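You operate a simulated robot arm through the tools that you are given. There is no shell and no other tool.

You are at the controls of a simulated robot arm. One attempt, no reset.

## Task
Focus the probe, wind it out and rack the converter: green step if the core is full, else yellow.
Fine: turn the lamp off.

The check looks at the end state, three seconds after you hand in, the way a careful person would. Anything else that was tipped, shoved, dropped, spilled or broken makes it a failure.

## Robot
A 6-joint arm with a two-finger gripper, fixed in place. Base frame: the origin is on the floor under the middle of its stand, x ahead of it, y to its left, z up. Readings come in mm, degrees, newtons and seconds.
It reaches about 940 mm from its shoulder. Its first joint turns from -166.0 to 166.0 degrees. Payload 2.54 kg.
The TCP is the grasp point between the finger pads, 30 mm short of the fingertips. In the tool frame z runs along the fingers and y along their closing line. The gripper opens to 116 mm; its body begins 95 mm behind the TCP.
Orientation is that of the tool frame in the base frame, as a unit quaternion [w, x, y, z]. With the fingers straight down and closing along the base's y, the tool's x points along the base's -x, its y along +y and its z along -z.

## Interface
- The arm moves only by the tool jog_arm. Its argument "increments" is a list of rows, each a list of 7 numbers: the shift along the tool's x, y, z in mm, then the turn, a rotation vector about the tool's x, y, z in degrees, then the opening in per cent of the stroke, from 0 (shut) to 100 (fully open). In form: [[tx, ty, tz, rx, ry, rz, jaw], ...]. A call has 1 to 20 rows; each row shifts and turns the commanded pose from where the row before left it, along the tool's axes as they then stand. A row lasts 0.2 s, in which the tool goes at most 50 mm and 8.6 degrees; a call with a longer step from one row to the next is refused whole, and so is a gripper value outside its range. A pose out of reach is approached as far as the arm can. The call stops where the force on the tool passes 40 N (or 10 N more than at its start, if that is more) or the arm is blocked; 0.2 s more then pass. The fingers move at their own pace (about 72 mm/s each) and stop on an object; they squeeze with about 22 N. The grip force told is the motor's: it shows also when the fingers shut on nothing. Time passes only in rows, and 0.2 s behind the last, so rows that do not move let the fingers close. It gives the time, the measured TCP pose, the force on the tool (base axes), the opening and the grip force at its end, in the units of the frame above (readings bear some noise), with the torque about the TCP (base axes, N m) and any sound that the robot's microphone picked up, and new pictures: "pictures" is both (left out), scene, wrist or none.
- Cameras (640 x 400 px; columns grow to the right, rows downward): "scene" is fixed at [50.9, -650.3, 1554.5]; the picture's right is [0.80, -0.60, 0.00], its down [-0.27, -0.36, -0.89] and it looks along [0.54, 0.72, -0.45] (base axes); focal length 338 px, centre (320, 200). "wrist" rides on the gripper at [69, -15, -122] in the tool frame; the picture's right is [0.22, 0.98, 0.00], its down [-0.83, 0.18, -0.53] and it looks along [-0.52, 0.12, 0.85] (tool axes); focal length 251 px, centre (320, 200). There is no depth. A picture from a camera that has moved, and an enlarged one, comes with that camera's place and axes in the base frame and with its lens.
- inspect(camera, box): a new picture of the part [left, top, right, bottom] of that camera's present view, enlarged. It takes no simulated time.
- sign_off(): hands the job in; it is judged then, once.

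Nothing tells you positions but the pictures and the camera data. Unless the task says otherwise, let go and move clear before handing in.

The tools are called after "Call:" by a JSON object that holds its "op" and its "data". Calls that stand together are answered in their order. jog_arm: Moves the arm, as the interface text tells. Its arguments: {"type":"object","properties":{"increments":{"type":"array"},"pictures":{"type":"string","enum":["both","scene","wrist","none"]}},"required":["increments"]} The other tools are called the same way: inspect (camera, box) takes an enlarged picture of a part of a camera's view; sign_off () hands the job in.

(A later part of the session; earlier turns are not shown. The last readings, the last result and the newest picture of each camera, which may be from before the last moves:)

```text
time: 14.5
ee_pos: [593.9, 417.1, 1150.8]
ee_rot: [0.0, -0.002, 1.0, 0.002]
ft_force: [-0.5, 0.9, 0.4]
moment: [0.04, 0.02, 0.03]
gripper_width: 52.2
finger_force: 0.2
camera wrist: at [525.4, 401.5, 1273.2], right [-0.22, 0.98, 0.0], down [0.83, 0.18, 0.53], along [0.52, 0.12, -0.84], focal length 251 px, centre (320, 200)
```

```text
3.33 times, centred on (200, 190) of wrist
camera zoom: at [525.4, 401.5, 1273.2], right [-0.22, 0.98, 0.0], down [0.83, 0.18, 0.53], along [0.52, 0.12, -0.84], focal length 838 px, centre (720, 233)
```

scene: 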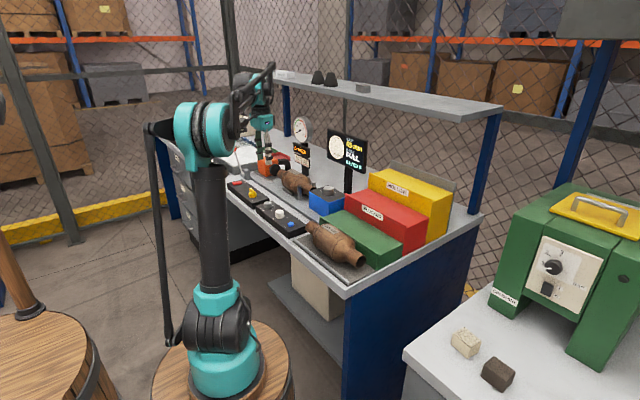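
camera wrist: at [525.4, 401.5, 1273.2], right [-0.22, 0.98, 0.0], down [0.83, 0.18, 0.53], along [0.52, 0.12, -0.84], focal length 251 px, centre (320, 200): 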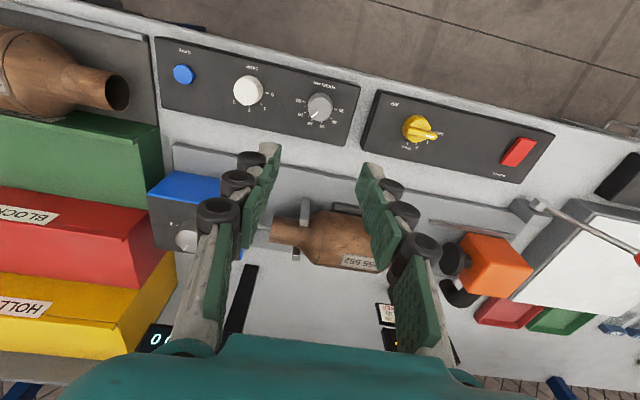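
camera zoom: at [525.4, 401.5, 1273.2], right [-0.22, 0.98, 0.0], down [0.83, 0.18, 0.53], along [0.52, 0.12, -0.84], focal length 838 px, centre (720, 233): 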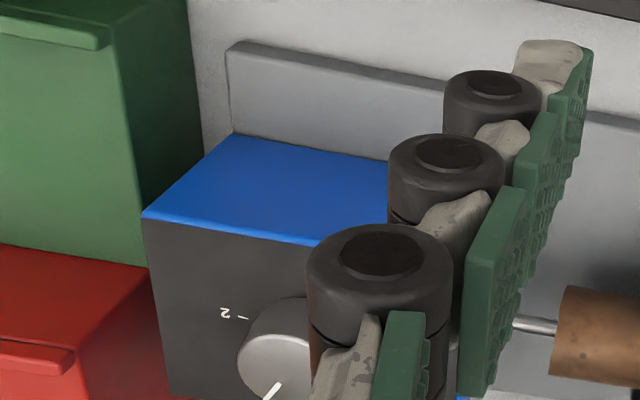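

The focus pointer reads about 65 and FULL holds after release. Next I'll move near the blue box and look straight down on its winding knob.

Call:
{"op": "jog_arm", "data": {"increments": [[-27, -25.4, -2, 0, 0, 0, 45], [-27, -25.4, -2, 0, 0, 0, 45], [-27, -25.4, -2, 0, 0, 0, 45], [-27, -25.4, -2, 0, 0, 0, 45], [-28, -25.4, -2, 0, 0, 0, 45], [0, 0, 0, 0, 0, 0, 45]], "pictures": "both"}}

Call:
{"op": "inspect", "data": {"camera": "wrist", "box": [250, 130, 370, 220]}}

Call:
{"op": "inspect", "data": {"camera": "scene", "box": [250, 120, 390, 220]}}

```text
time: 15.9
ee_pos: [732.5, 291.1, 1159.0]
ee_rot: [0.0, -0.001, 1.0, 0.002]
ft_force: [-0.1, -0.7, -0.6]
moment: [-0.06, 0.0, 0.0]
gripper_width: 52.4
finger_force: 0.0
camera wrist: at [663.1, 275.8, 1282.0], right [-0.22, 0.98, 0.0], down [0.83, 0.18, 0.53], along [0.52, 0.12, -0.84], focal length 251 px, centre (320, 200)
```

scene: 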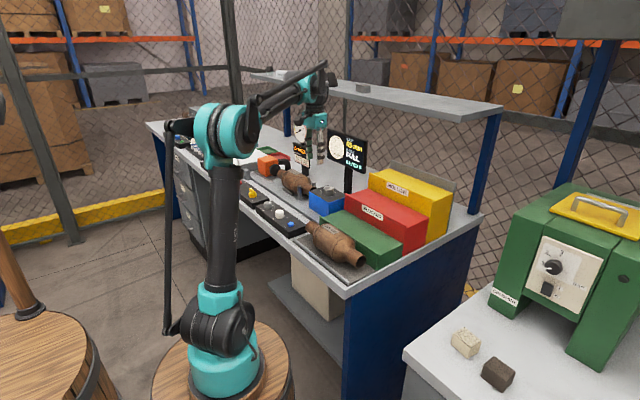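
wrist: 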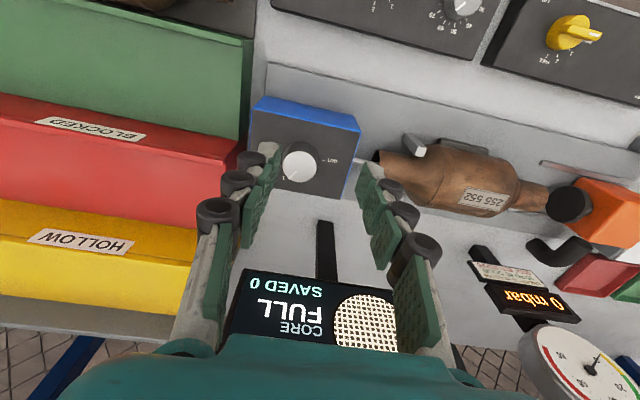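

```text
4.44 times, centred on (310, 175) of wrist
camera zoom: at [663.1, 275.8, 1282.0], right [-0.22, 0.98, 0.0], down [0.83, 0.18, 0.53], along [0.52, 0.12, -0.84], focal length 1118 px, centre (364, 311)
```

zoom: 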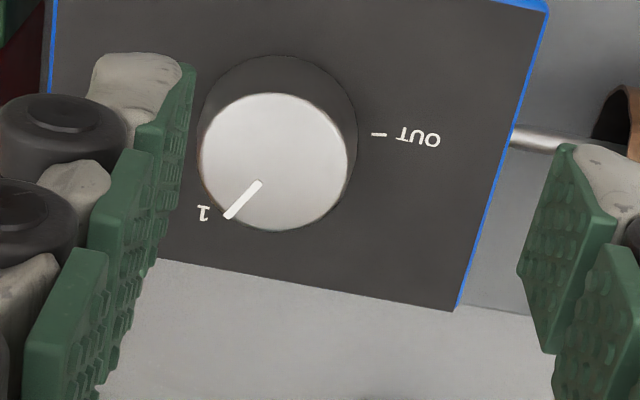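

```text
4.00 times, centred on (320, 170) of scene
camera zoom: at [50.9, -650.3, 1554.5], right [0.8, -0.6, 0.0], down [-0.27, -0.36, -0.89], along [0.54, 0.72, -0.45], focal length 1351 px, centre (320, 320)
```

zoom: 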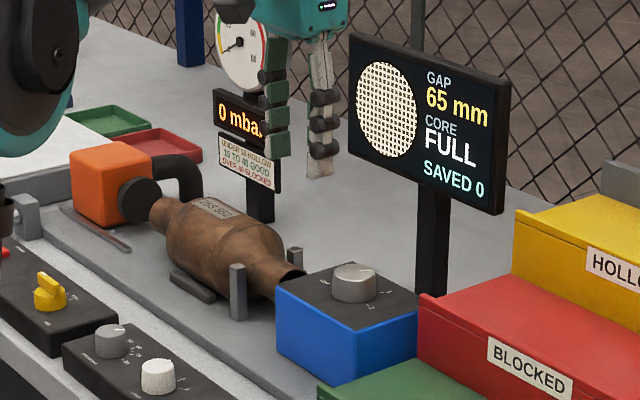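

The blue knob's pointer is at 1 and OUT is about 138° counter-clockwise from there. I'll centre over it and drop closer with the jaws at about 70 mm to check alignment and height.

Call:
{"op": "jog_arm", "data": {"increments": [[-19.2, -4, 20, 0, 0, 0, 60], [-19.2, -4, 20, 0, 0, 0, 60], [-19.3, -3.9, 20, 0, 0, 0, 60], [0, 0, 30, 0, 0, 0, 60], [0, 0, 0, 0, 0, 0, 60]], "pictures": "both"}}

Call:
{"op": "inspect", "data": {"camera": "wrist", "box": [240, 90, 400, 210]}}

Call:
{"op": "inspect", "data": {"camera": "scene", "box": [285, 150, 365, 210]}}

```text
time: 17.1
ee_pos: [786.8, 279.0, 1070.1]
ee_rot: [0.0, -0.002, 1.0, 0.001]
ft_force: [0.4, 0.4, 0.0]
moment: [0.0, 0.0, 0.01]
gripper_width: 69.7
finger_force: 0.0
camera wrist: at [718.4, 263.4, 1192.7], right [-0.22, 0.98, 0.0], down [0.83, 0.18, 0.53], along [0.52, 0.12, -0.84], focal length 251 px, centre (320, 200)
```

scene: 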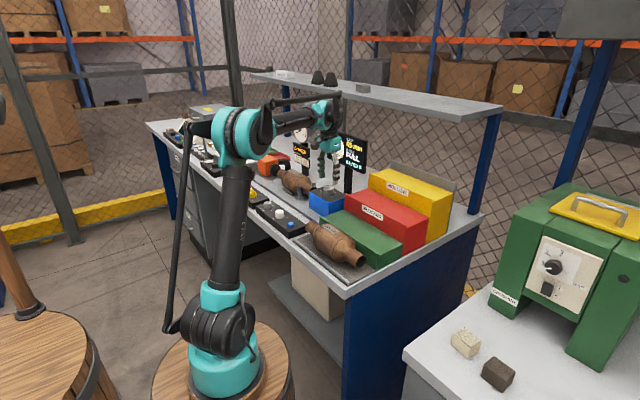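
wrist: 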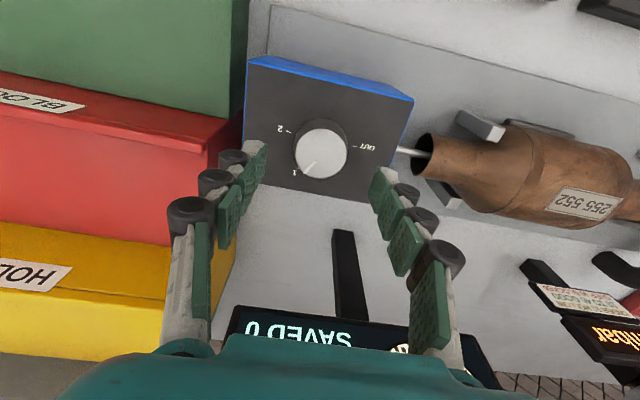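

```text
3.33 times, centred on (320, 150) of wrist
camera zoom: at [718.4, 263.4, 1192.7], right [-0.22, 0.98, 0.0], down [0.83, 0.18, 0.53], along [0.52, 0.12, -0.84], focal length 838 px, centre (320, 367)
```

zoom: 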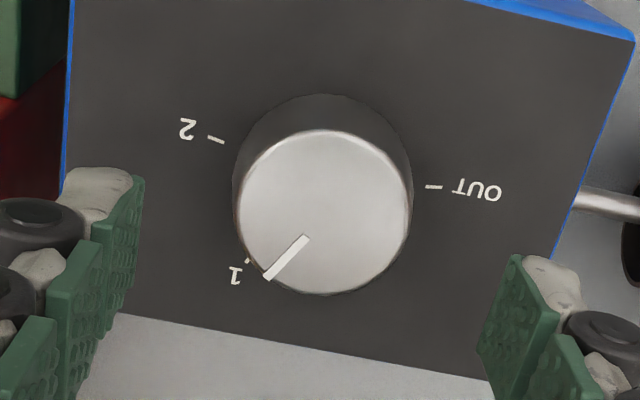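

```text
6.67 times, centred on (325, 180) of scene
camera zoom: at [50.9, -650.3, 1554.5], right [0.8, -0.6, 0.0], down [-0.27, -0.36, -0.89], along [0.54, 0.72, -0.45], focal length 2251 px, centre (287, 333)
```

zoom: 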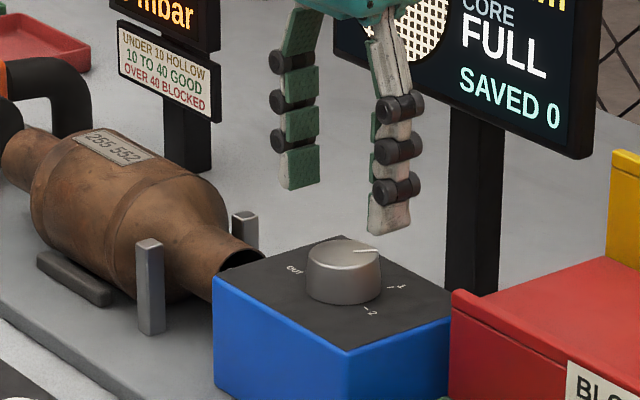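

The knob is about 1.5 mm ahead and 1 mm left of the tool axis, with its top near z=1011. I'll correct, pre-turn +35°, lower the fingertips to about 998 and close on it.

Call:
{"op": "jog_arm", "data": {"increments": [[-1.5, 1.1, 0, 0, 0, 0, 60], [0, 0, 0, 0, 0, 7, 60], [0, 0, 0, 0, 0, 7, 60], [0, 0, 0, 0, 0, 7, 60], [0, 0, 0, 0, 0, 7, 60], [0, 0, 0, 0, 0, 7, 60], [0, 0, 21, 0, 0, 0, 60], [0, 0, 21, 0, 0, 0, 60], [0, 0, 0, 0, 0, 0, 60], [0, 0, 0, 0, 0, 0, 30], [0, 0, 0, 0, 0, 0, 0], [0, 0, 0, 0, 0, 0, 0], [0, 0, 0, 0, 0, 0, 0]], "pictures": "both"}}

Call:
{"op": "inspect", "data": {"camera": "wrist", "box": [240, 90, 400, 210]}}

Call:
{"op": "inspect", "data": {"camera": "scene", "box": [285, 150, 365, 210]}}

```text
time: 19.9
ee_pos: [788.3, 280.5, 1027.2]
ee_rot: [0.0, 0.3, 0.954, 0.001]
ft_force: [-9.6, -8.9, -7.2]
moment: [-0.34, 0.4, -0.02]
gripper_width: 41.3
finger_force: 45.2
camera wrist: at [723.5, 307.7, 1150.5], right [0.38, 0.92, 0.0], down [0.78, -0.33, 0.53], along [0.49, -0.2, -0.85], focal length 251 px, centre (320, 200)
```

scene: 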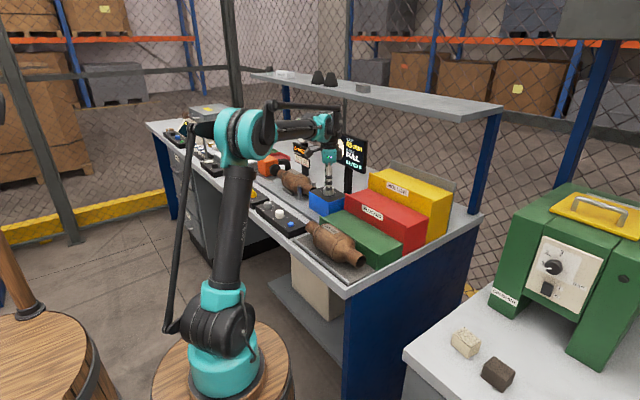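
wrist: 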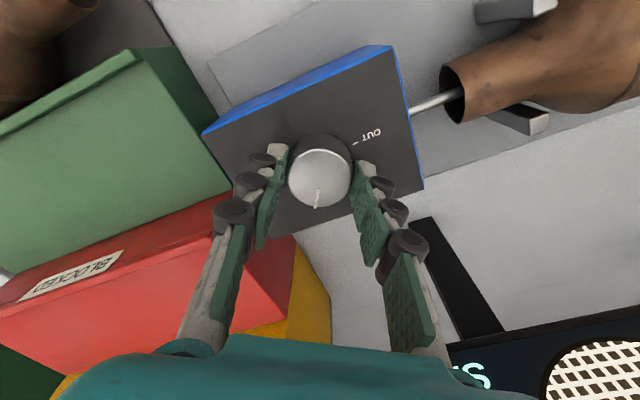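

```text
3.33 times, centred on (320, 150) of wrist
camera zoom: at [723.5, 307.7, 1150.5], right [0.38, 0.92, 0.0], down [0.78, -0.33, 0.53], along [0.49, -0.2, -0.85], focal length 838 px, centre (320, 367)
```

zoom: 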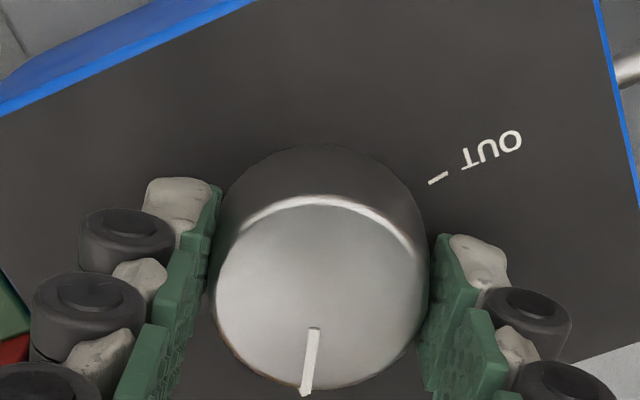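

```text
6.67 times, centred on (325, 180) of scene
camera zoom: at [50.9, -650.3, 1554.5], right [0.8, -0.6, 0.0], down [-0.27, -0.36, -0.89], along [0.54, 0.72, -0.45], focal length 2251 px, centre (287, 333)
```

zoom: 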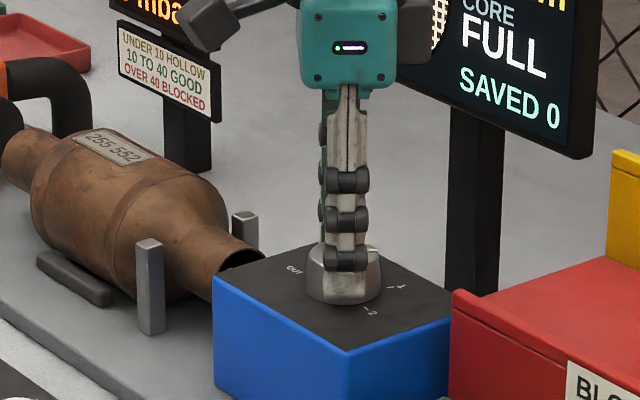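

The grip is good at 41 mm, with side force showing the centre about 1.2 mm toward the negative tool y. I'll relieve that and turn counter-clockwise in a short stage, checking forces.

Call:
{"op": "jog_arm", "data": {"increments": [[0, -1.2, 0, 0, 0, 0, 0], [0, 0, 0, 0, 0, -6, 0], [0, 0, 0, 0, 0, -6, 0], [0, 0, 0, 0, 0, -6, 0], [0, 0, 0, 0, 0, -6, 0]], "pictures": "wrist"}}

```text
time: 21.1
ee_pos: [788.7, 280.5, 1027.6]
ee_rot: [-0.001, 0.095, 0.995, 0.002]
ft_force: [-10.1, -1.3, -11.1]
moment: [-0.16, 0.92, -0.01]
gripper_width: 41.4
finger_force: 45.4
camera wrist: at [717.9, 278.1, 1150.5], right [-0.03, 1.0, 0.0], down [0.85, 0.02, 0.53], along [0.53, 0.02, -0.85], focal length 251 px, centre (320, 200)
```

wrist: 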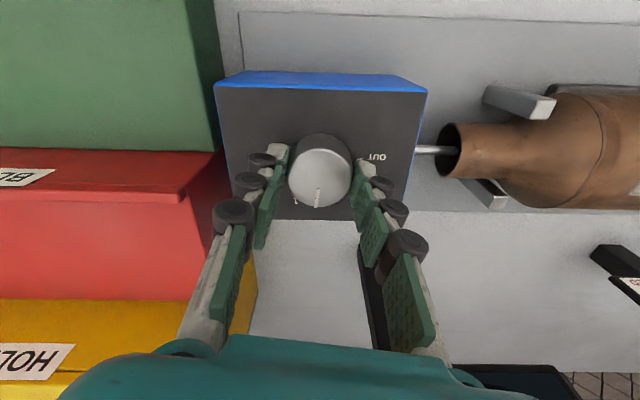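

The knob is turning with light loads. I'll nudge 0.8 mm to ease the side force and carry on counter-clockwise.

Call:
{"op": "jog_arm", "data": {"increments": [[0.8, 0, 0, 0, 0, -6, 0], [0, 0, 0, 0, 0, -7, 0], [0, 0, 0, 0, 0, -7, 0], [0, 0, 0, 0, 0, -7, 0], [0, 0, 0, 0, 0, -7, 0], [0, 0, 0, 0, 0, -7, 0], [0, 0, 0, 0, 0, -7, 0]], "pictures": "wrist"}}

Call:
{"op": "inspect", "data": {"camera": "scene", "box": [285, 120, 385, 210]}}

```text
time: 22.7
ee_pos: [788.6, 278.7, 1028.8]
ee_rot: [0.001, -0.32, 0.947, 0.001]
ft_force: [1.8, -6.3, -11.0]
moment: [-0.45, 0.29, -0.02]
gripper_width: 41.3
finger_force: 44.9
camera wrist: at [742.8, 225.5, 1150.4], right [-0.76, 0.65, 0.0], down [0.55, 0.64, 0.54], along [0.35, 0.41, -0.84], focal length 251 px, centre (320, 200)
```

wrist: 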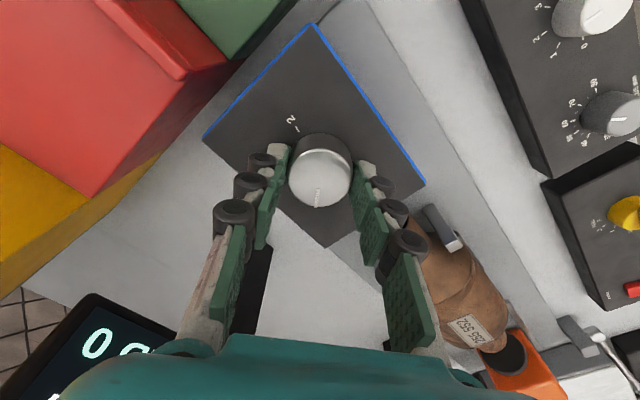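

```text
4.44 times, centred on (335, 165) of scene
camera zoom: at [50.9, -650.3, 1554.5], right [0.8, -0.6, 0.0], down [-0.27, -0.36, -0.89], along [0.54, 0.72, -0.45], focal length 1501 px, centre (253, 356)
```

zoom: 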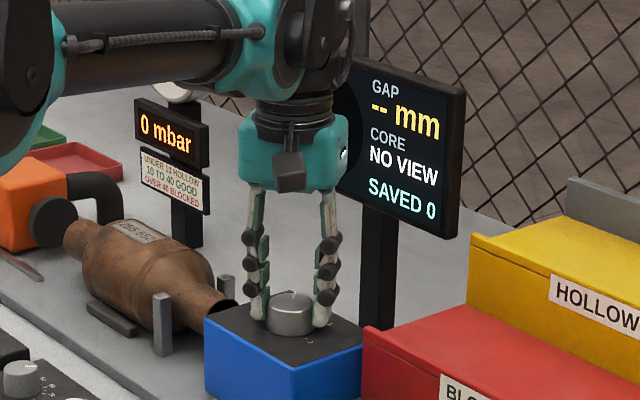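

The probe is partway out and the display shows NO VIEW. About 62° remains, so I'll open, swing back in place, re-grip and finish the turn to OUT.

Call:
{"op": "jog_arm", "data": {"increments": [[0, 0, 0, 0, 0, 0, 55], [0, 0, 0, 0, 0, 0, 55], [0, 0, 0, 0, 0, 7.5, 55], [0, 0, 0, 0, 0, 7.5, 55], [0, 0, 0, 0, 0, 7.5, 55], [0, 0, 0, 0, 0, 7.5, 55], [0, 0, 0, 0, 0, 7.5, 55], [0, 0, 0, 0, 0, 7.5, 55], [0, 0, 0, 0, 0, 7.5, 55], [0, 0, 0, 0, 0, 7.5, 55], [0, 0, 0, 0, 0, 0, 30], [0, 0, 0, 0, 0, 0, 0], [0, 0, 0, 0, 0, 0, 0], [0, 0, 0, 0, 0, 0, 0]], "pictures": "wrist"}}

Call:
{"op": "inspect", "data": {"camera": "wrist", "box": [240, 90, 400, 210]}}

```text
time: 25.7
ee_pos: [787.7, 281.8, 1029.0]
ee_rot: [0.0, 0.198, 0.98, 0.001]
ft_force: [7.3, 10.5, 8.8]
moment: [0.42, -0.23, 0.02]
gripper_width: 41.7
finger_force: 44.9
camera wrist: at [718.0, 293.4, 1150.9], right [0.18, 0.98, 0.0], down [0.83, -0.16, 0.53], along [0.53, -0.09, -0.85], focal length 251 px, centre (320, 200)
```

wrist: 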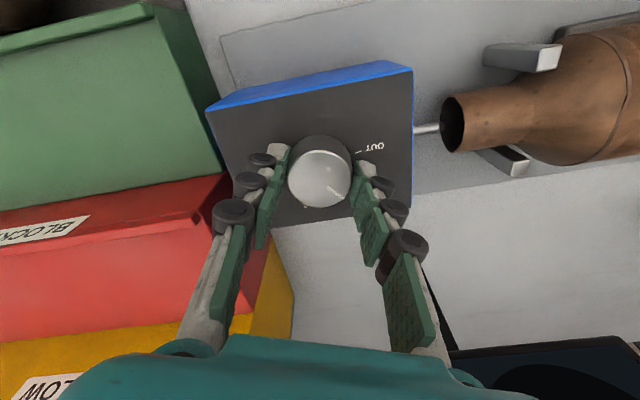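

```text
3.33 times, centred on (320, 150) of wrist
camera zoom: at [718.0, 293.4, 1150.9], right [0.18, 0.98, 0.0], down [0.83, -0.16, 0.53], along [0.53, -0.09, -0.85], focal length 838 px, centre (320, 367)
```

zoom: 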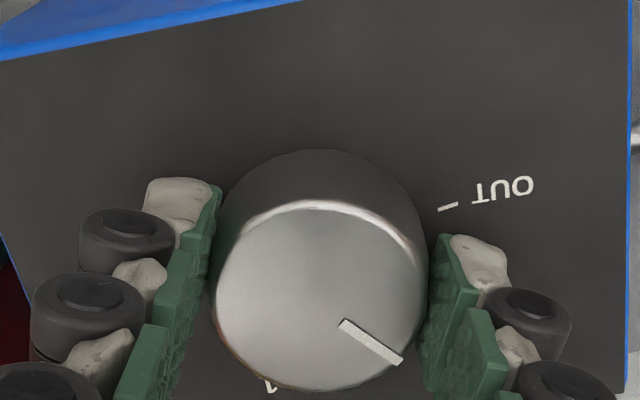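

Re-gripped. I'll ease the side load and turn the remaining 62° or so counter-clockwise.

Call:
{"op": "jog_arm", "data": {"increments": [[0, 1.0, 0, 0, 0, 0, 0], [0, 0, 0, 0, 0, -7, 0], [0, 0, 0, 0, 0, -7, 0], [0, 0, 0, 0, 0, -7, 0], [0, 0, 0, 0, 0, -7, 0], [0, 0, 0, 0, 0, -7, 0], [0, 0, 0, 0, 0, -7, 0], [0, 0, 0, 0, 0, -7, 0], [0, 0, 0, 0, 0, -7, 0], [0, 0, 0, 0, 0, 0, 0]], "pictures": "wrist"}}

Call:
{"op": "inspect", "data": {"camera": "scene", "box": [285, 120, 385, 210]}}

Call:
{"op": "inspect", "data": {"camera": "wrist", "box": [240, 90, 400, 210]}}

```text
time: 27.9
ee_pos: [788.1, 279.8, 1028.1]
ee_rot: [0.001, -0.285, 0.959, 0.001]
ft_force: [-14.9, -18.3, 0.5]
moment: [-0.88, 0.68, -0.02]
gripper_width: 41.2
finger_force: 45.3
camera wrist: at [738.3, 228.4, 1150.8], right [-0.71, 0.7, 0.0], down [0.59, 0.6, 0.54], along [0.37, 0.38, -0.84], focal length 251 px, centre (320, 200)
```

wrist: 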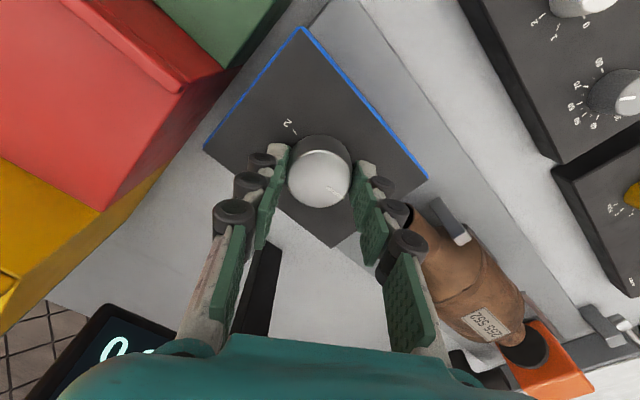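

```text
4.44 times, centred on (335, 165) of scene
camera zoom: at [50.9, -650.3, 1554.5], right [0.8, -0.6, 0.0], down [-0.27, -0.36, -0.89], along [0.54, 0.72, -0.45], focal length 1501 px, centre (253, 356)
```

zoom: 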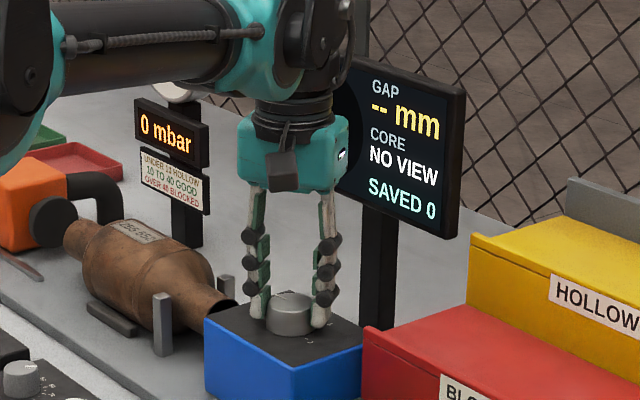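

```text
3.33 times, centred on (320, 150) of wrist
camera zoom: at [738.3, 228.4, 1150.8], right [-0.71, 0.7, 0.0], down [0.59, 0.6, 0.54], along [0.37, 0.38, -0.84], focal length 838 px, centre (320, 367)
```

zoom: 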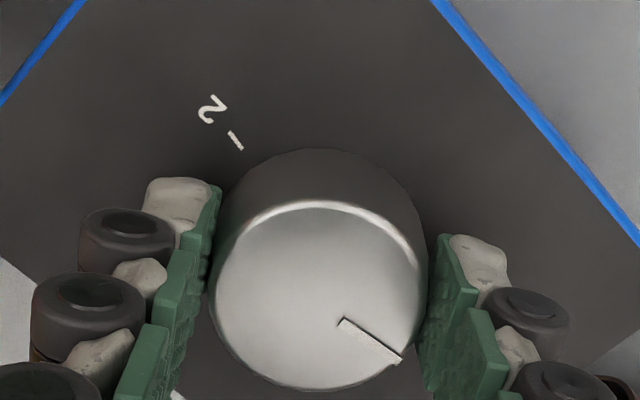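

The pointer should now be a few degrees short of OUT. I'll ease the side load, turn about 6° more, then release and lift to check.

Call:
{"op": "jog_arm", "data": {"increments": [[1.2, -0.4, 0, 0, 0, 0, 0], [0, 0, 0, 0, 0, -3, 0], [0, 0, 0, 0, 0, -3, 0], [0, 0, 0, 0, 0, 0, 0], [0, 0, 0, 0, 0, 0, 55], [0, 0, 0, 0, 0, 0, 55], [0, 0, -30, 0, 0, 0, 55], [0, 0, -40, 0, 0, 0, 55], [0, 0, -40, 0, 0, 7, 55], [0, 0, -20, 0, 0, 8, 55], [0, 0, 0, 0, 0, 8, 55], [0, 0, 0, 0, 0, 8, 55], [0, 0, 0, 0, 0, 8, 55], [0, 0, 0, 0, 0, 0, 55]], "pictures": "both"}}

Call:
{"op": "inspect", "data": {"camera": "wrist", "box": [240, 70, 440, 220]}}

Call:
{"op": "inspect", "data": {"camera": "scene", "box": [285, 120, 385, 210]}}

```text
time: 30.9
ee_pos: [789.0, 279.8, 1158.4]
ee_rot: [0.0, 0.0, 1.0, 0.001]
ft_force: [0.2, 0.2, -0.3]
moment: [0.01, 0.01, 0.03]
gripper_width: 63.4
finger_force: 0.2
camera wrist: at [719.3, 263.9, 1280.8], right [-0.21, 0.98, 0.0], down [0.83, 0.18, 0.53], along [0.52, 0.12, -0.84], focal length 251 px, centre (320, 200)
```

scene: 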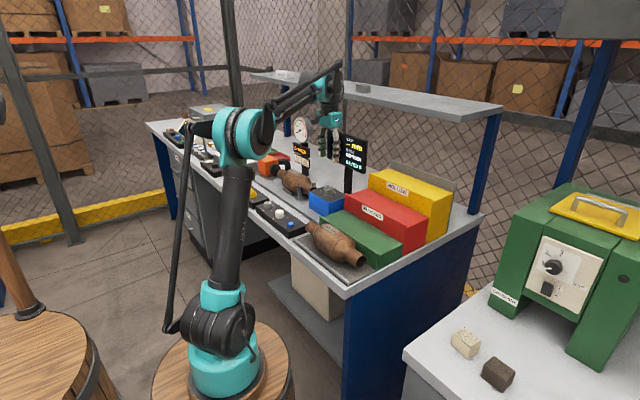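
wrist: 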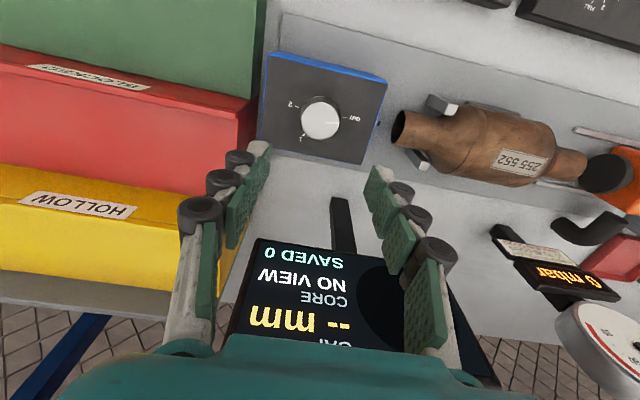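

```text
2.67 times, centred on (340, 145) of wrist
camera zoom: at [719.3, 263.9, 1280.8], right [-0.21, 0.98, 0.0], down [0.83, 0.18, 0.53], along [0.52, 0.12, -0.84], focal length 670 px, centre (267, 347)
```

zoom: 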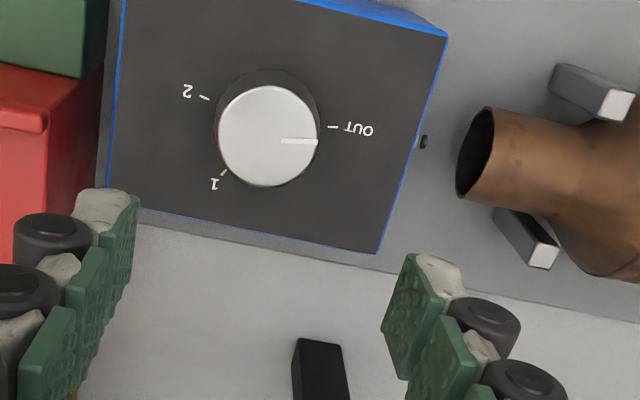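

```text
4.44 times, centred on (335, 165) of scene
camera zoom: at [50.9, -650.3, 1554.5], right [0.8, -0.6, 0.0], down [-0.27, -0.36, -0.89], along [0.54, 0.72, -0.45], focal length 1501 px, centre (253, 356)
```

zoom: 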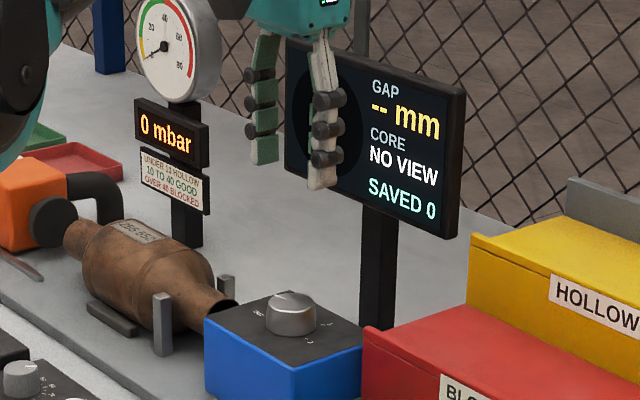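

The rod is now drawn back into the box and the pointer sits at OUT. I'll zoom in to confirm that and study the converter, cradle and seal before planning the pick.

Call:
{"op": "inspect", "data": {"camera": "wrist", "box": [290, 85, 400, 155]}}

Call:
{"op": "inspect", "data": {"camera": "wrist", "box": [370, 70, 640, 240]}}

Call:
{"op": "inspect", "data": {"camera": "scene", "box": [250, 145, 330, 205]}}

Call:
{"op": "inspect", "data": {"camera": "scene", "box": [300, 170, 460, 290]}}

```text
5.71 times, centred on (345, 120) of wrist
camera zoom: at [719.3, 263.9, 1280.8], right [-0.21, 0.98, 0.0], down [0.83, 0.18, 0.53], along [0.52, 0.12, -0.84], focal length 1437 px, centre (177, 657)
```

zoom: 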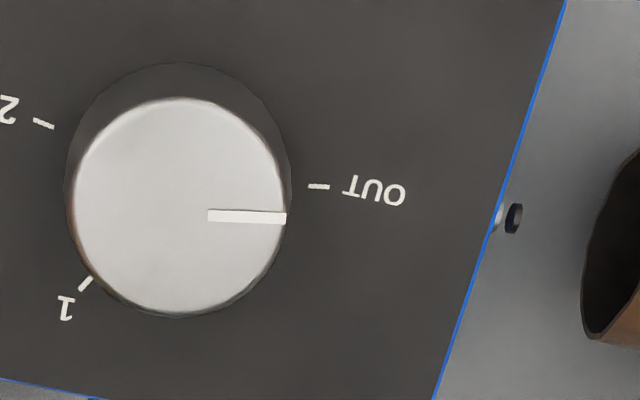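

```text
2.35 times, centred on (505, 155) of wrist
camera zoom: at [719.3, 263.9, 1280.8], right [-0.21, 0.98, 0.0], down [0.83, 0.18, 0.53], along [0.52, 0.12, -0.84], focal length 592 px, centre (-115, 306)
```

zoom: 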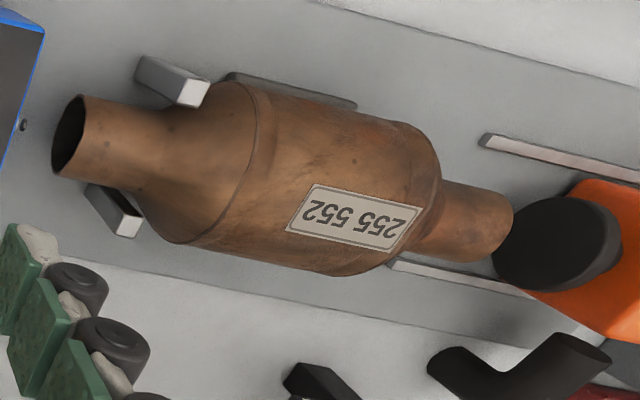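

```text
6.67 times, centred on (290, 175) of scene
camera zoom: at [50.9, -650.3, 1554.5], right [0.8, -0.6, 0.0], down [-0.27, -0.36, -0.89], along [0.54, 0.72, -0.45], focal length 2251 px, centre (520, 367)
```

zoom: 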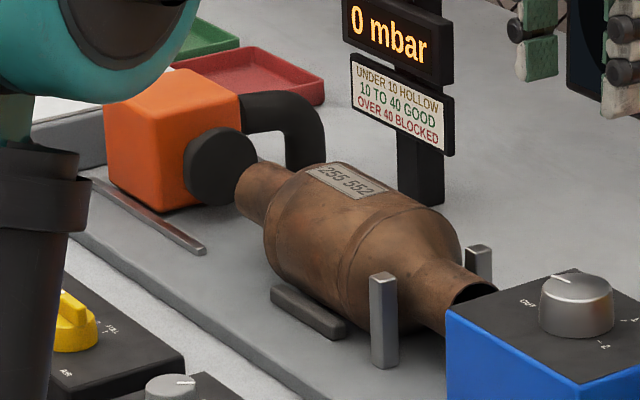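

```text
3.33 times, centred on (380, 230) of scene
camera zoom: at [50.9, -650.3, 1554.5], right [0.8, -0.6, 0.0], down [-0.27, -0.36, -0.89], along [0.54, 0.72, -0.45], focal length 1126 px, centre (120, 100)
```

zoom: 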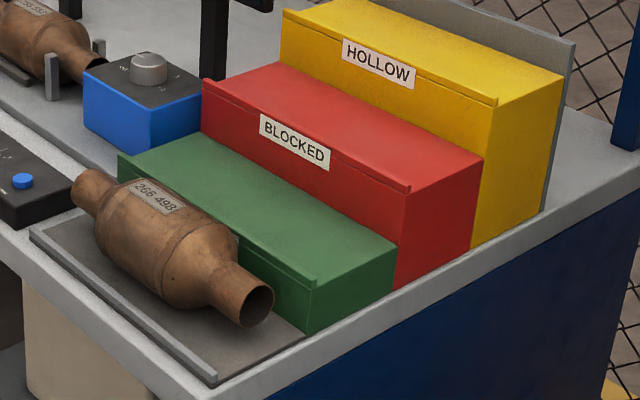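

The rod is drawn in at OUT and well clear of the converter's mouth. Next I'll move above the converter for a look at its size, its cradle and the black seal.

Call:
{"op": "jog_arm", "data": {"increments": [[5, 44, -4, 0, 0, 0, 55], [5, 44, -4, 0, 0, 0, 55], [5, 44, -4, 0, 0, 0, 55], [5, 44, -4, 0, 0, 0, 55], [5, 44, -4, 0, 0, 0, 100], [0, 0, 0, 0, 0, 0, 100]], "pictures": "both"}}

Call:
{"op": "inspect", "data": {"camera": "wrist", "box": [160, 60, 480, 260]}}

Call:
{"op": "inspect", "data": {"camera": "scene", "box": [250, 145, 330, 205]}}

```text
time: 32.3
ee_pos: [763.0, 500.2, 1180.6]
ee_rot: [0.0, -0.001, 1.0, 0.003]
ft_force: [0.3, -0.1, -0.5]
moment: [-0.02, -0.02, -0.02]
gripper_width: 116.1
finger_force: 0.0
camera wrist: at [693.8, 485.2, 1302.7], right [-0.22, 0.98, 0.0], down [0.83, 0.18, 0.53], along [0.52, 0.12, -0.84], focal length 251 px, centre (320, 200)
```

scene: 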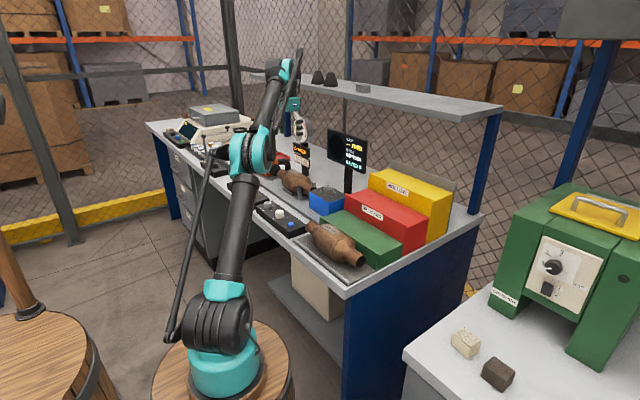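
wrist: 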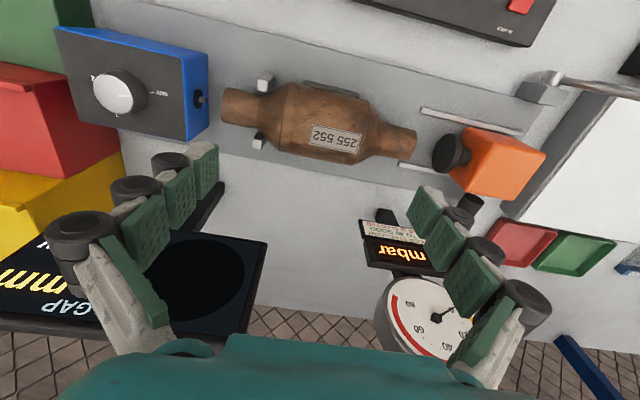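

```text
2.00 times, centred on (320, 160) of wrist
camera zoom: at [693.8, 485.2, 1302.7], right [-0.22, 0.98, 0.0], down [0.83, 0.18, 0.53], along [0.52, 0.12, -0.84], focal length 503 px, centre (320, 280)
```

zoom: 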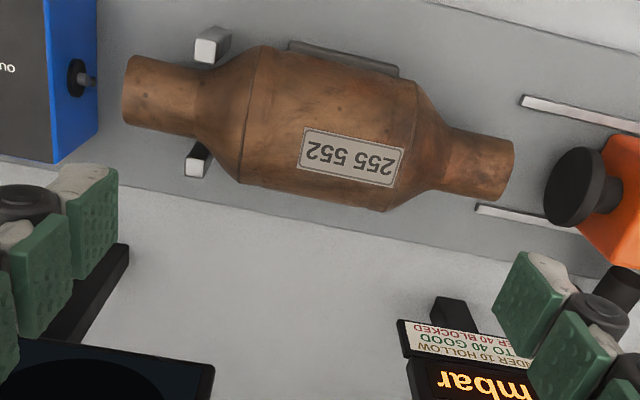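

```text
6.67 times, centred on (290, 175) of scene
camera zoom: at [50.9, -650.3, 1554.5], right [0.8, -0.6, 0.0], down [-0.27, -0.36, -0.89], along [0.54, 0.72, -0.45], focal length 2251 px, centre (520, 367)
```

zoom: 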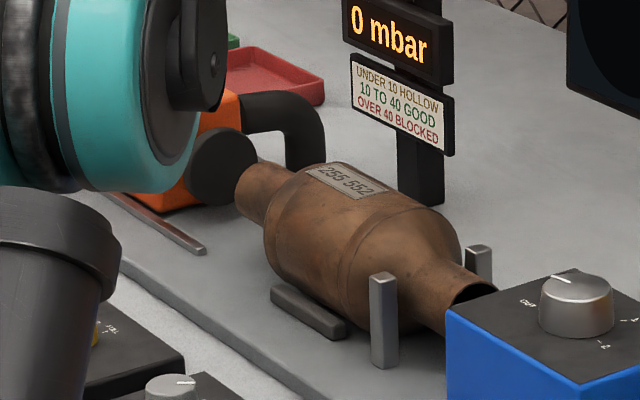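

The blower seal stands about 30 mm clear of the pipe, so the converter is free to lift. I put its axis near x=786, z=960, with a body diameter of about 87 mm and centre y≈508. Before gripping it, I'll look at the steps from above to plan the placement.

Call:
{"op": "jog_arm", "data": {"increments": [[16.3, -42, -7, 0, 0, 0, 100], [16.3, -42, -7, 0, 0, 0, 100], [16.3, -42, -7, 0, 0, 0, 100], [16.3, -42, -7, 0, 0, 0, 100], [16.3, -42, -7, 0, 0, 0, 100], [16.3, -42, -7, 0, 0, 0, 100], [16.3, -42, -7, 0, 0, 0, 100], [16.3, -42, -7, 0, 0, 0, 100], [16.3, -42, -7, 0, 0, 0, 100], [16.3, -42, -7, 0, 0, 0, 100], [0, 0, 0, 0, 0, 0, 100]], "pictures": "both"}}

Call:
{"op": "inspect", "data": {"camera": "wrist", "box": [140, 40, 500, 330]}}

Call:
{"op": "inspect", "data": {"camera": "scene", "box": [300, 170, 460, 290]}}

```text
time: 34.7
ee_pos: [602.3, 78.8, 1248.3]
ee_rot: [0.001, -0.001, 1.0, 0.002]
ft_force: [0.5, 0.9, -0.1]
moment: [0.01, 0.01, 0.02]
gripper_width: 115.8
finger_force: 0.0
camera wrist: at [532.2, 63.5, 1370.8], right [-0.22, 0.98, 0.0], down [0.83, 0.18, 0.53], along [0.52, 0.12, -0.84], focal length 251 px, centre (320, 200)
```

scene: 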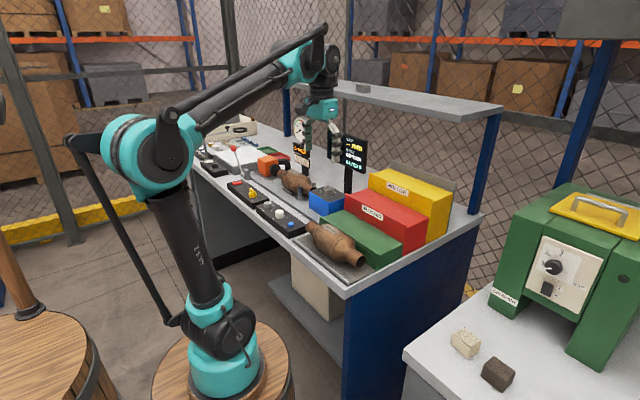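
wrist: 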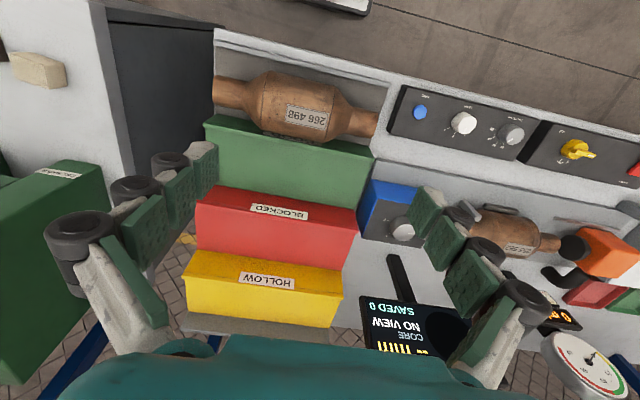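

```text
1.38 times, centred on (320, 185) of wrist
camera zoom: at [532.2, 63.5, 1370.8], right [-0.22, 0.98, 0.0], down [0.83, 0.18, 0.53], along [0.52, 0.12, -0.84], focal length 347 px, centre (320, 221)
```

zoom: 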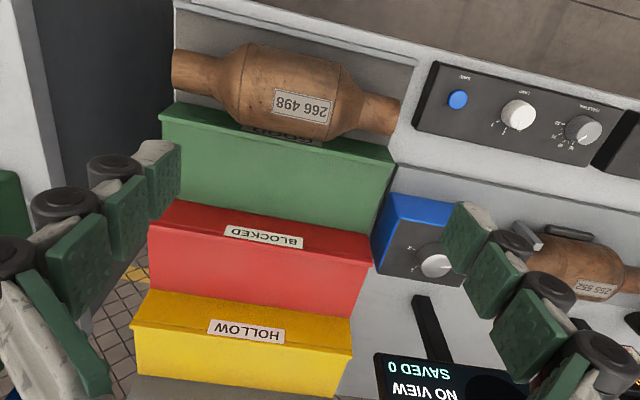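

```text
3.33 times, centred on (380, 230) of scene
camera zoom: at [50.9, -650.3, 1554.5], right [0.8, -0.6, 0.0], down [-0.27, -0.36, -0.89], along [0.54, 0.72, -0.45], focal length 1126 px, centre (120, 100)
```

zoom: 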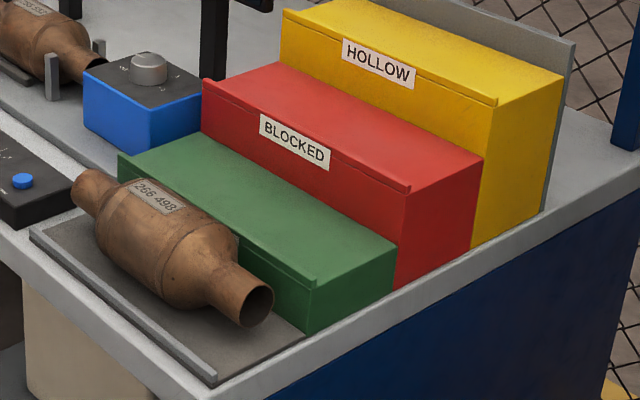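

The green step is the front one, with a GOOD label partly hidden behind the tray converter. I'll zoom in to measure its edges.

Call:
{"op": "inspect", "data": {"camera": "wrist", "box": [190, 70, 390, 220]}}

Call:
{"op": "inspect", "data": {"camera": "scene", "box": [320, 200, 420, 275]}}

```text
2.67 times, centred on (290, 145) of wrist
camera zoom: at [532.2, 63.5, 1370.8], right [-0.22, 0.98, 0.0], down [0.83, 0.18, 0.53], along [0.52, 0.12, -0.84], focal length 670 px, centre (400, 347)
```

zoom: 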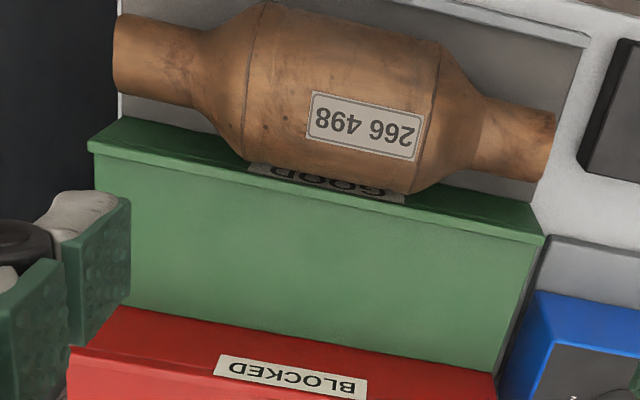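

```text
5.33 times, centred on (370, 238) of scene
camera zoom: at [50.9, -650.3, 1554.5], right [0.8, -0.6, 0.0], down [-0.27, -0.36, -0.89], along [0.54, 0.72, -0.45], focal length 1801 px, centre (53, 0)
```

zoom: 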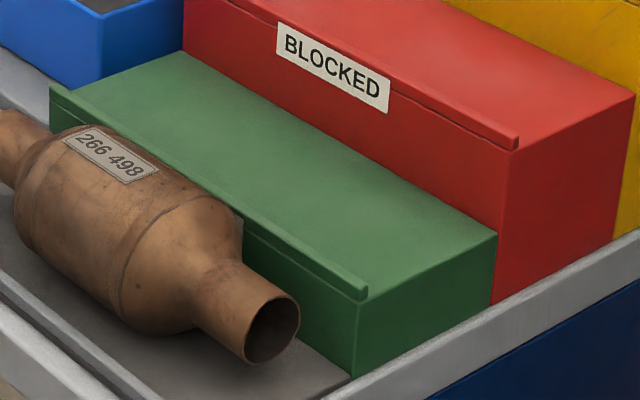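

The green tread runs about x=691–795 and y=-95 to 194 at z≈953. The red wall behind it tops out near z≈1020. Setting the converter's axis near x≈721, y≈50 should leave room for both fingers. I'll return above the fixture and turn -90° so the jaws close along x.

Call:
{"op": "jog_arm", "data": {"increments": [[-18.4, 42.9, 10, 0, 0, 0, 100], [-18.4, 42.9, 10, 0, 0, 0, 100], [-18.4, 42.9, 10, 0, 0, 0, 100], [-18.4, 42.9, 10, 0, 0, 0, 100], [-18.4, 42.9, 10, 0, 0, 0, 100], [-18.4, 42.9, 10, 0, 0, 0, 100], [-18.4, 42.9, 10, 0, 0, 0, 100], [-18.4, 42.9, 10, 0, 0, 0, 100], [-18.4, 42.9, 10, 0, 0, 0, 100], [-18.4, 42.9, 10, 0, 0, 0, 100], [0, 0, 0, 0, 0, 0, 100]], "pictures": "none"}}

Call:
{"op": "jog_arm", "data": {"increments": [[0, 0, 0, 0, 0, -7.5, 100], [0, 0, 0, 0, 0, -7.5, 100], [0, 0, 0, 0, 0, -7.5, 100], [0, 0, 0, 0, 0, -7.5, 100], [0, 0, 0, 0, 0, -7.5, 100], [0, 0, 0, 0, 0, -7.5, 100], [0, 0, 0, 0, 0, -7.5, 100], [0, 0, 0, 0, 0, -7.5, 100], [0, 0, 0, 0, 0, -7.5, 100], [0, 0, 0, 0, 0, -7.5, 100], [0, 0, 0, 0, 0, -7.5, 100], [0, 0, 0, 0, 0, -7.5, 100], [0, 0, 0, 0, 0, 0, 100]], "pictures": "both"}}

Call:
{"op": "inspect", "data": {"camera": "wrist", "box": [200, 20, 440, 200]}}

Call:
{"op": "inspect", "data": {"camera": "scene", "box": [250, 130, 350, 205]}}

```text
time: 37.1
ee_pos: [782.6, 508.5, 1148.8]
ee_rot: [0.0, -0.001, 1.0, 0.002]
ft_force: [-0.7, -0.1, 0.2]
moment: [0.02, -0.03, -0.07]
gripper_width: 115.9
finger_force: 0.0
```

```text
time: 39.9
ee_pos: [784.4, 508.5, 1149.4]
ee_rot: [-0.002, 0.708, -0.706, -0.001]
ft_force: [-0.6, 0.0, 0.1]
moment: [-0.03, -0.02, -0.01]
gripper_width: 115.9
finger_force: 0.1
camera wrist: at [799.3, 439.0, 1271.4], right [-0.98, -0.22, 0.0], down [-0.18, 0.82, 0.54], along [-0.12, 0.52, -0.84], focal length 251 px, centre (320, 200)
```

scene: 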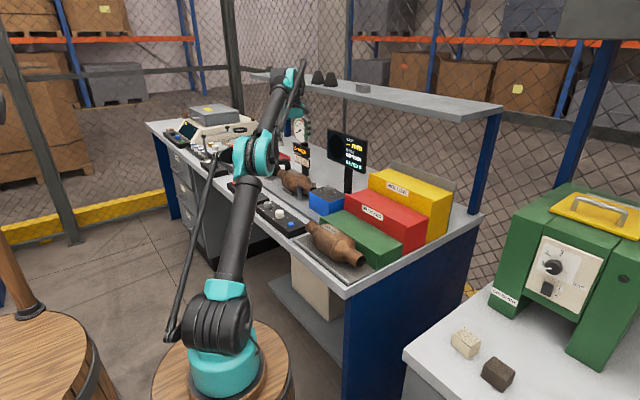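
wrist: 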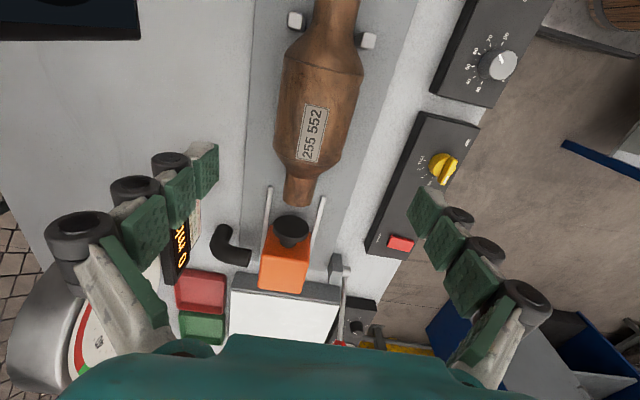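

```text
2.22 times, centred on (320, 110) of wrist
camera zoom: at [799.3, 439.0, 1271.4], right [-0.98, -0.22, 0.0], down [-0.18, 0.82, 0.54], along [-0.12, 0.52, -0.84], focal length 559 px, centre (320, 400)
```

zoom: 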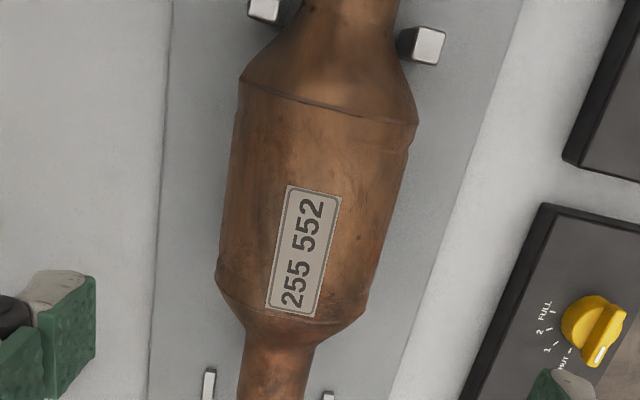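

```text
5.33 times, centred on (300, 168) of scene
camera zoom: at [50.9, -650.3, 1554.5], right [0.8, -0.6, 0.0], down [-0.27, -0.36, -0.89], along [0.54, 0.72, -0.45], focal length 1801 px, centre (427, 373)
```

zoom: 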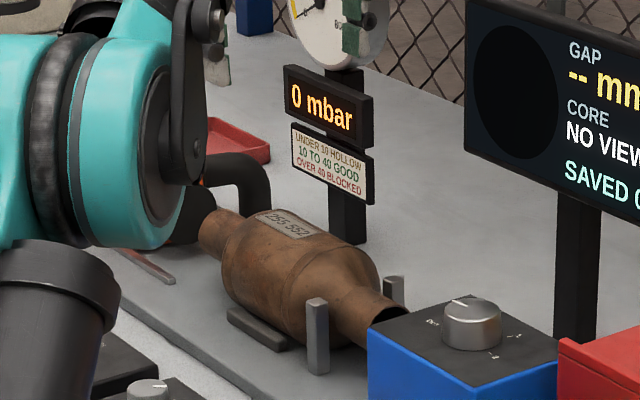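

The jaws now straddle along x, and the converter's axis is about 4 mm ahead of the tool. I'll shift 4 mm and descend partway, then check clearance on both sides.

Call:
{"op": "jog_arm", "data": {"increments": [[0, -4, 0, 0, 0, 0, 100], [0, 0, 45, 0, 0, 0, 100], [0, 0, 45, 0, 0, 0, 100], [0, 0, 40, 0, 0, 0, 100], [0, 0, 0, 0, 0, 0, 100]], "pictures": "both"}}

Call:
{"op": "inspect", "data": {"camera": "scene", "box": [250, 130, 350, 205]}}

Call:
{"op": "inspect", "data": {"camera": "wrist", "box": [160, 40, 480, 280]}}

```text
time: 41.1
ee_pos: [786.1, 508.8, 1020.3]
ee_rot: [-0.001, 0.708, -0.707, -0.001]
ft_force: [1.1, -0.3, 0.2]
moment: [-0.02, 0.01, 0.01]
gripper_width: 116.2
finger_force: 0.1
camera wrist: at [801.0, 438.3, 1142.9], right [-0.98, -0.22, 0.0], down [-0.18, 0.82, 0.54], along [-0.12, 0.52, -0.84], focal length 251 px, centre (320, 200)
```

scene: 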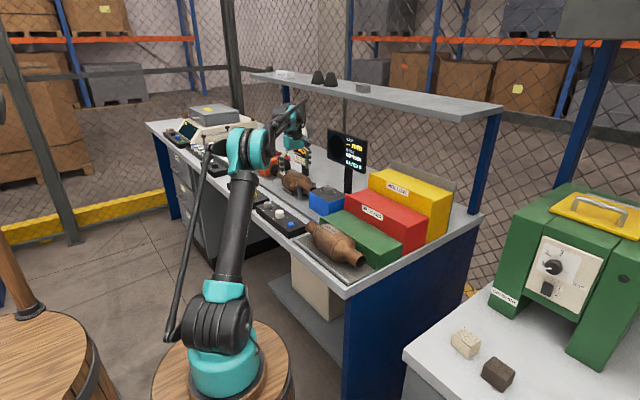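
wrist: 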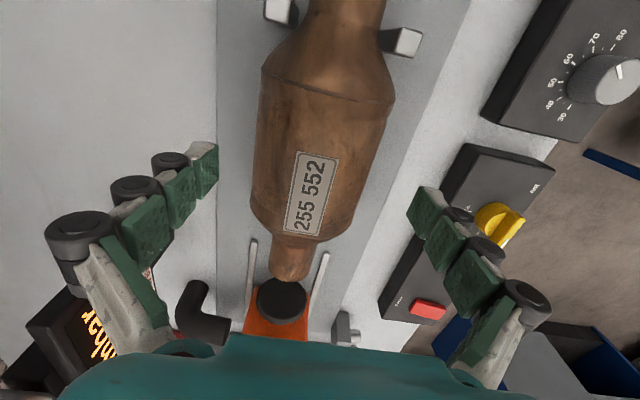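

```text
5.33 times, centred on (300, 168) of scene
camera zoom: at [50.9, -650.3, 1554.5], right [0.8, -0.6, 0.0], down [-0.27, -0.36, -0.89], along [0.54, 0.72, -0.45], focal length 1801 px, centre (427, 373)
```

zoom: 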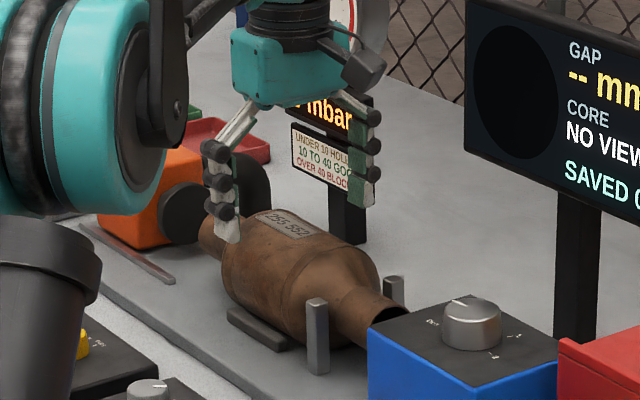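

```text
1.67 times, centred on (320, 160) of wrist
camera zoom: at [801.0, 438.3, 1142.9], right [-0.98, -0.22, 0.0], down [-0.18, 0.82, 0.54], along [-0.12, 0.52, -0.84], focal length 419 px, centre (320, 267)
```

zoom: 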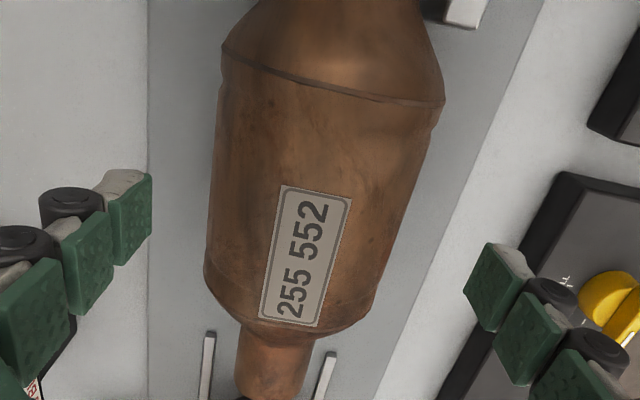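

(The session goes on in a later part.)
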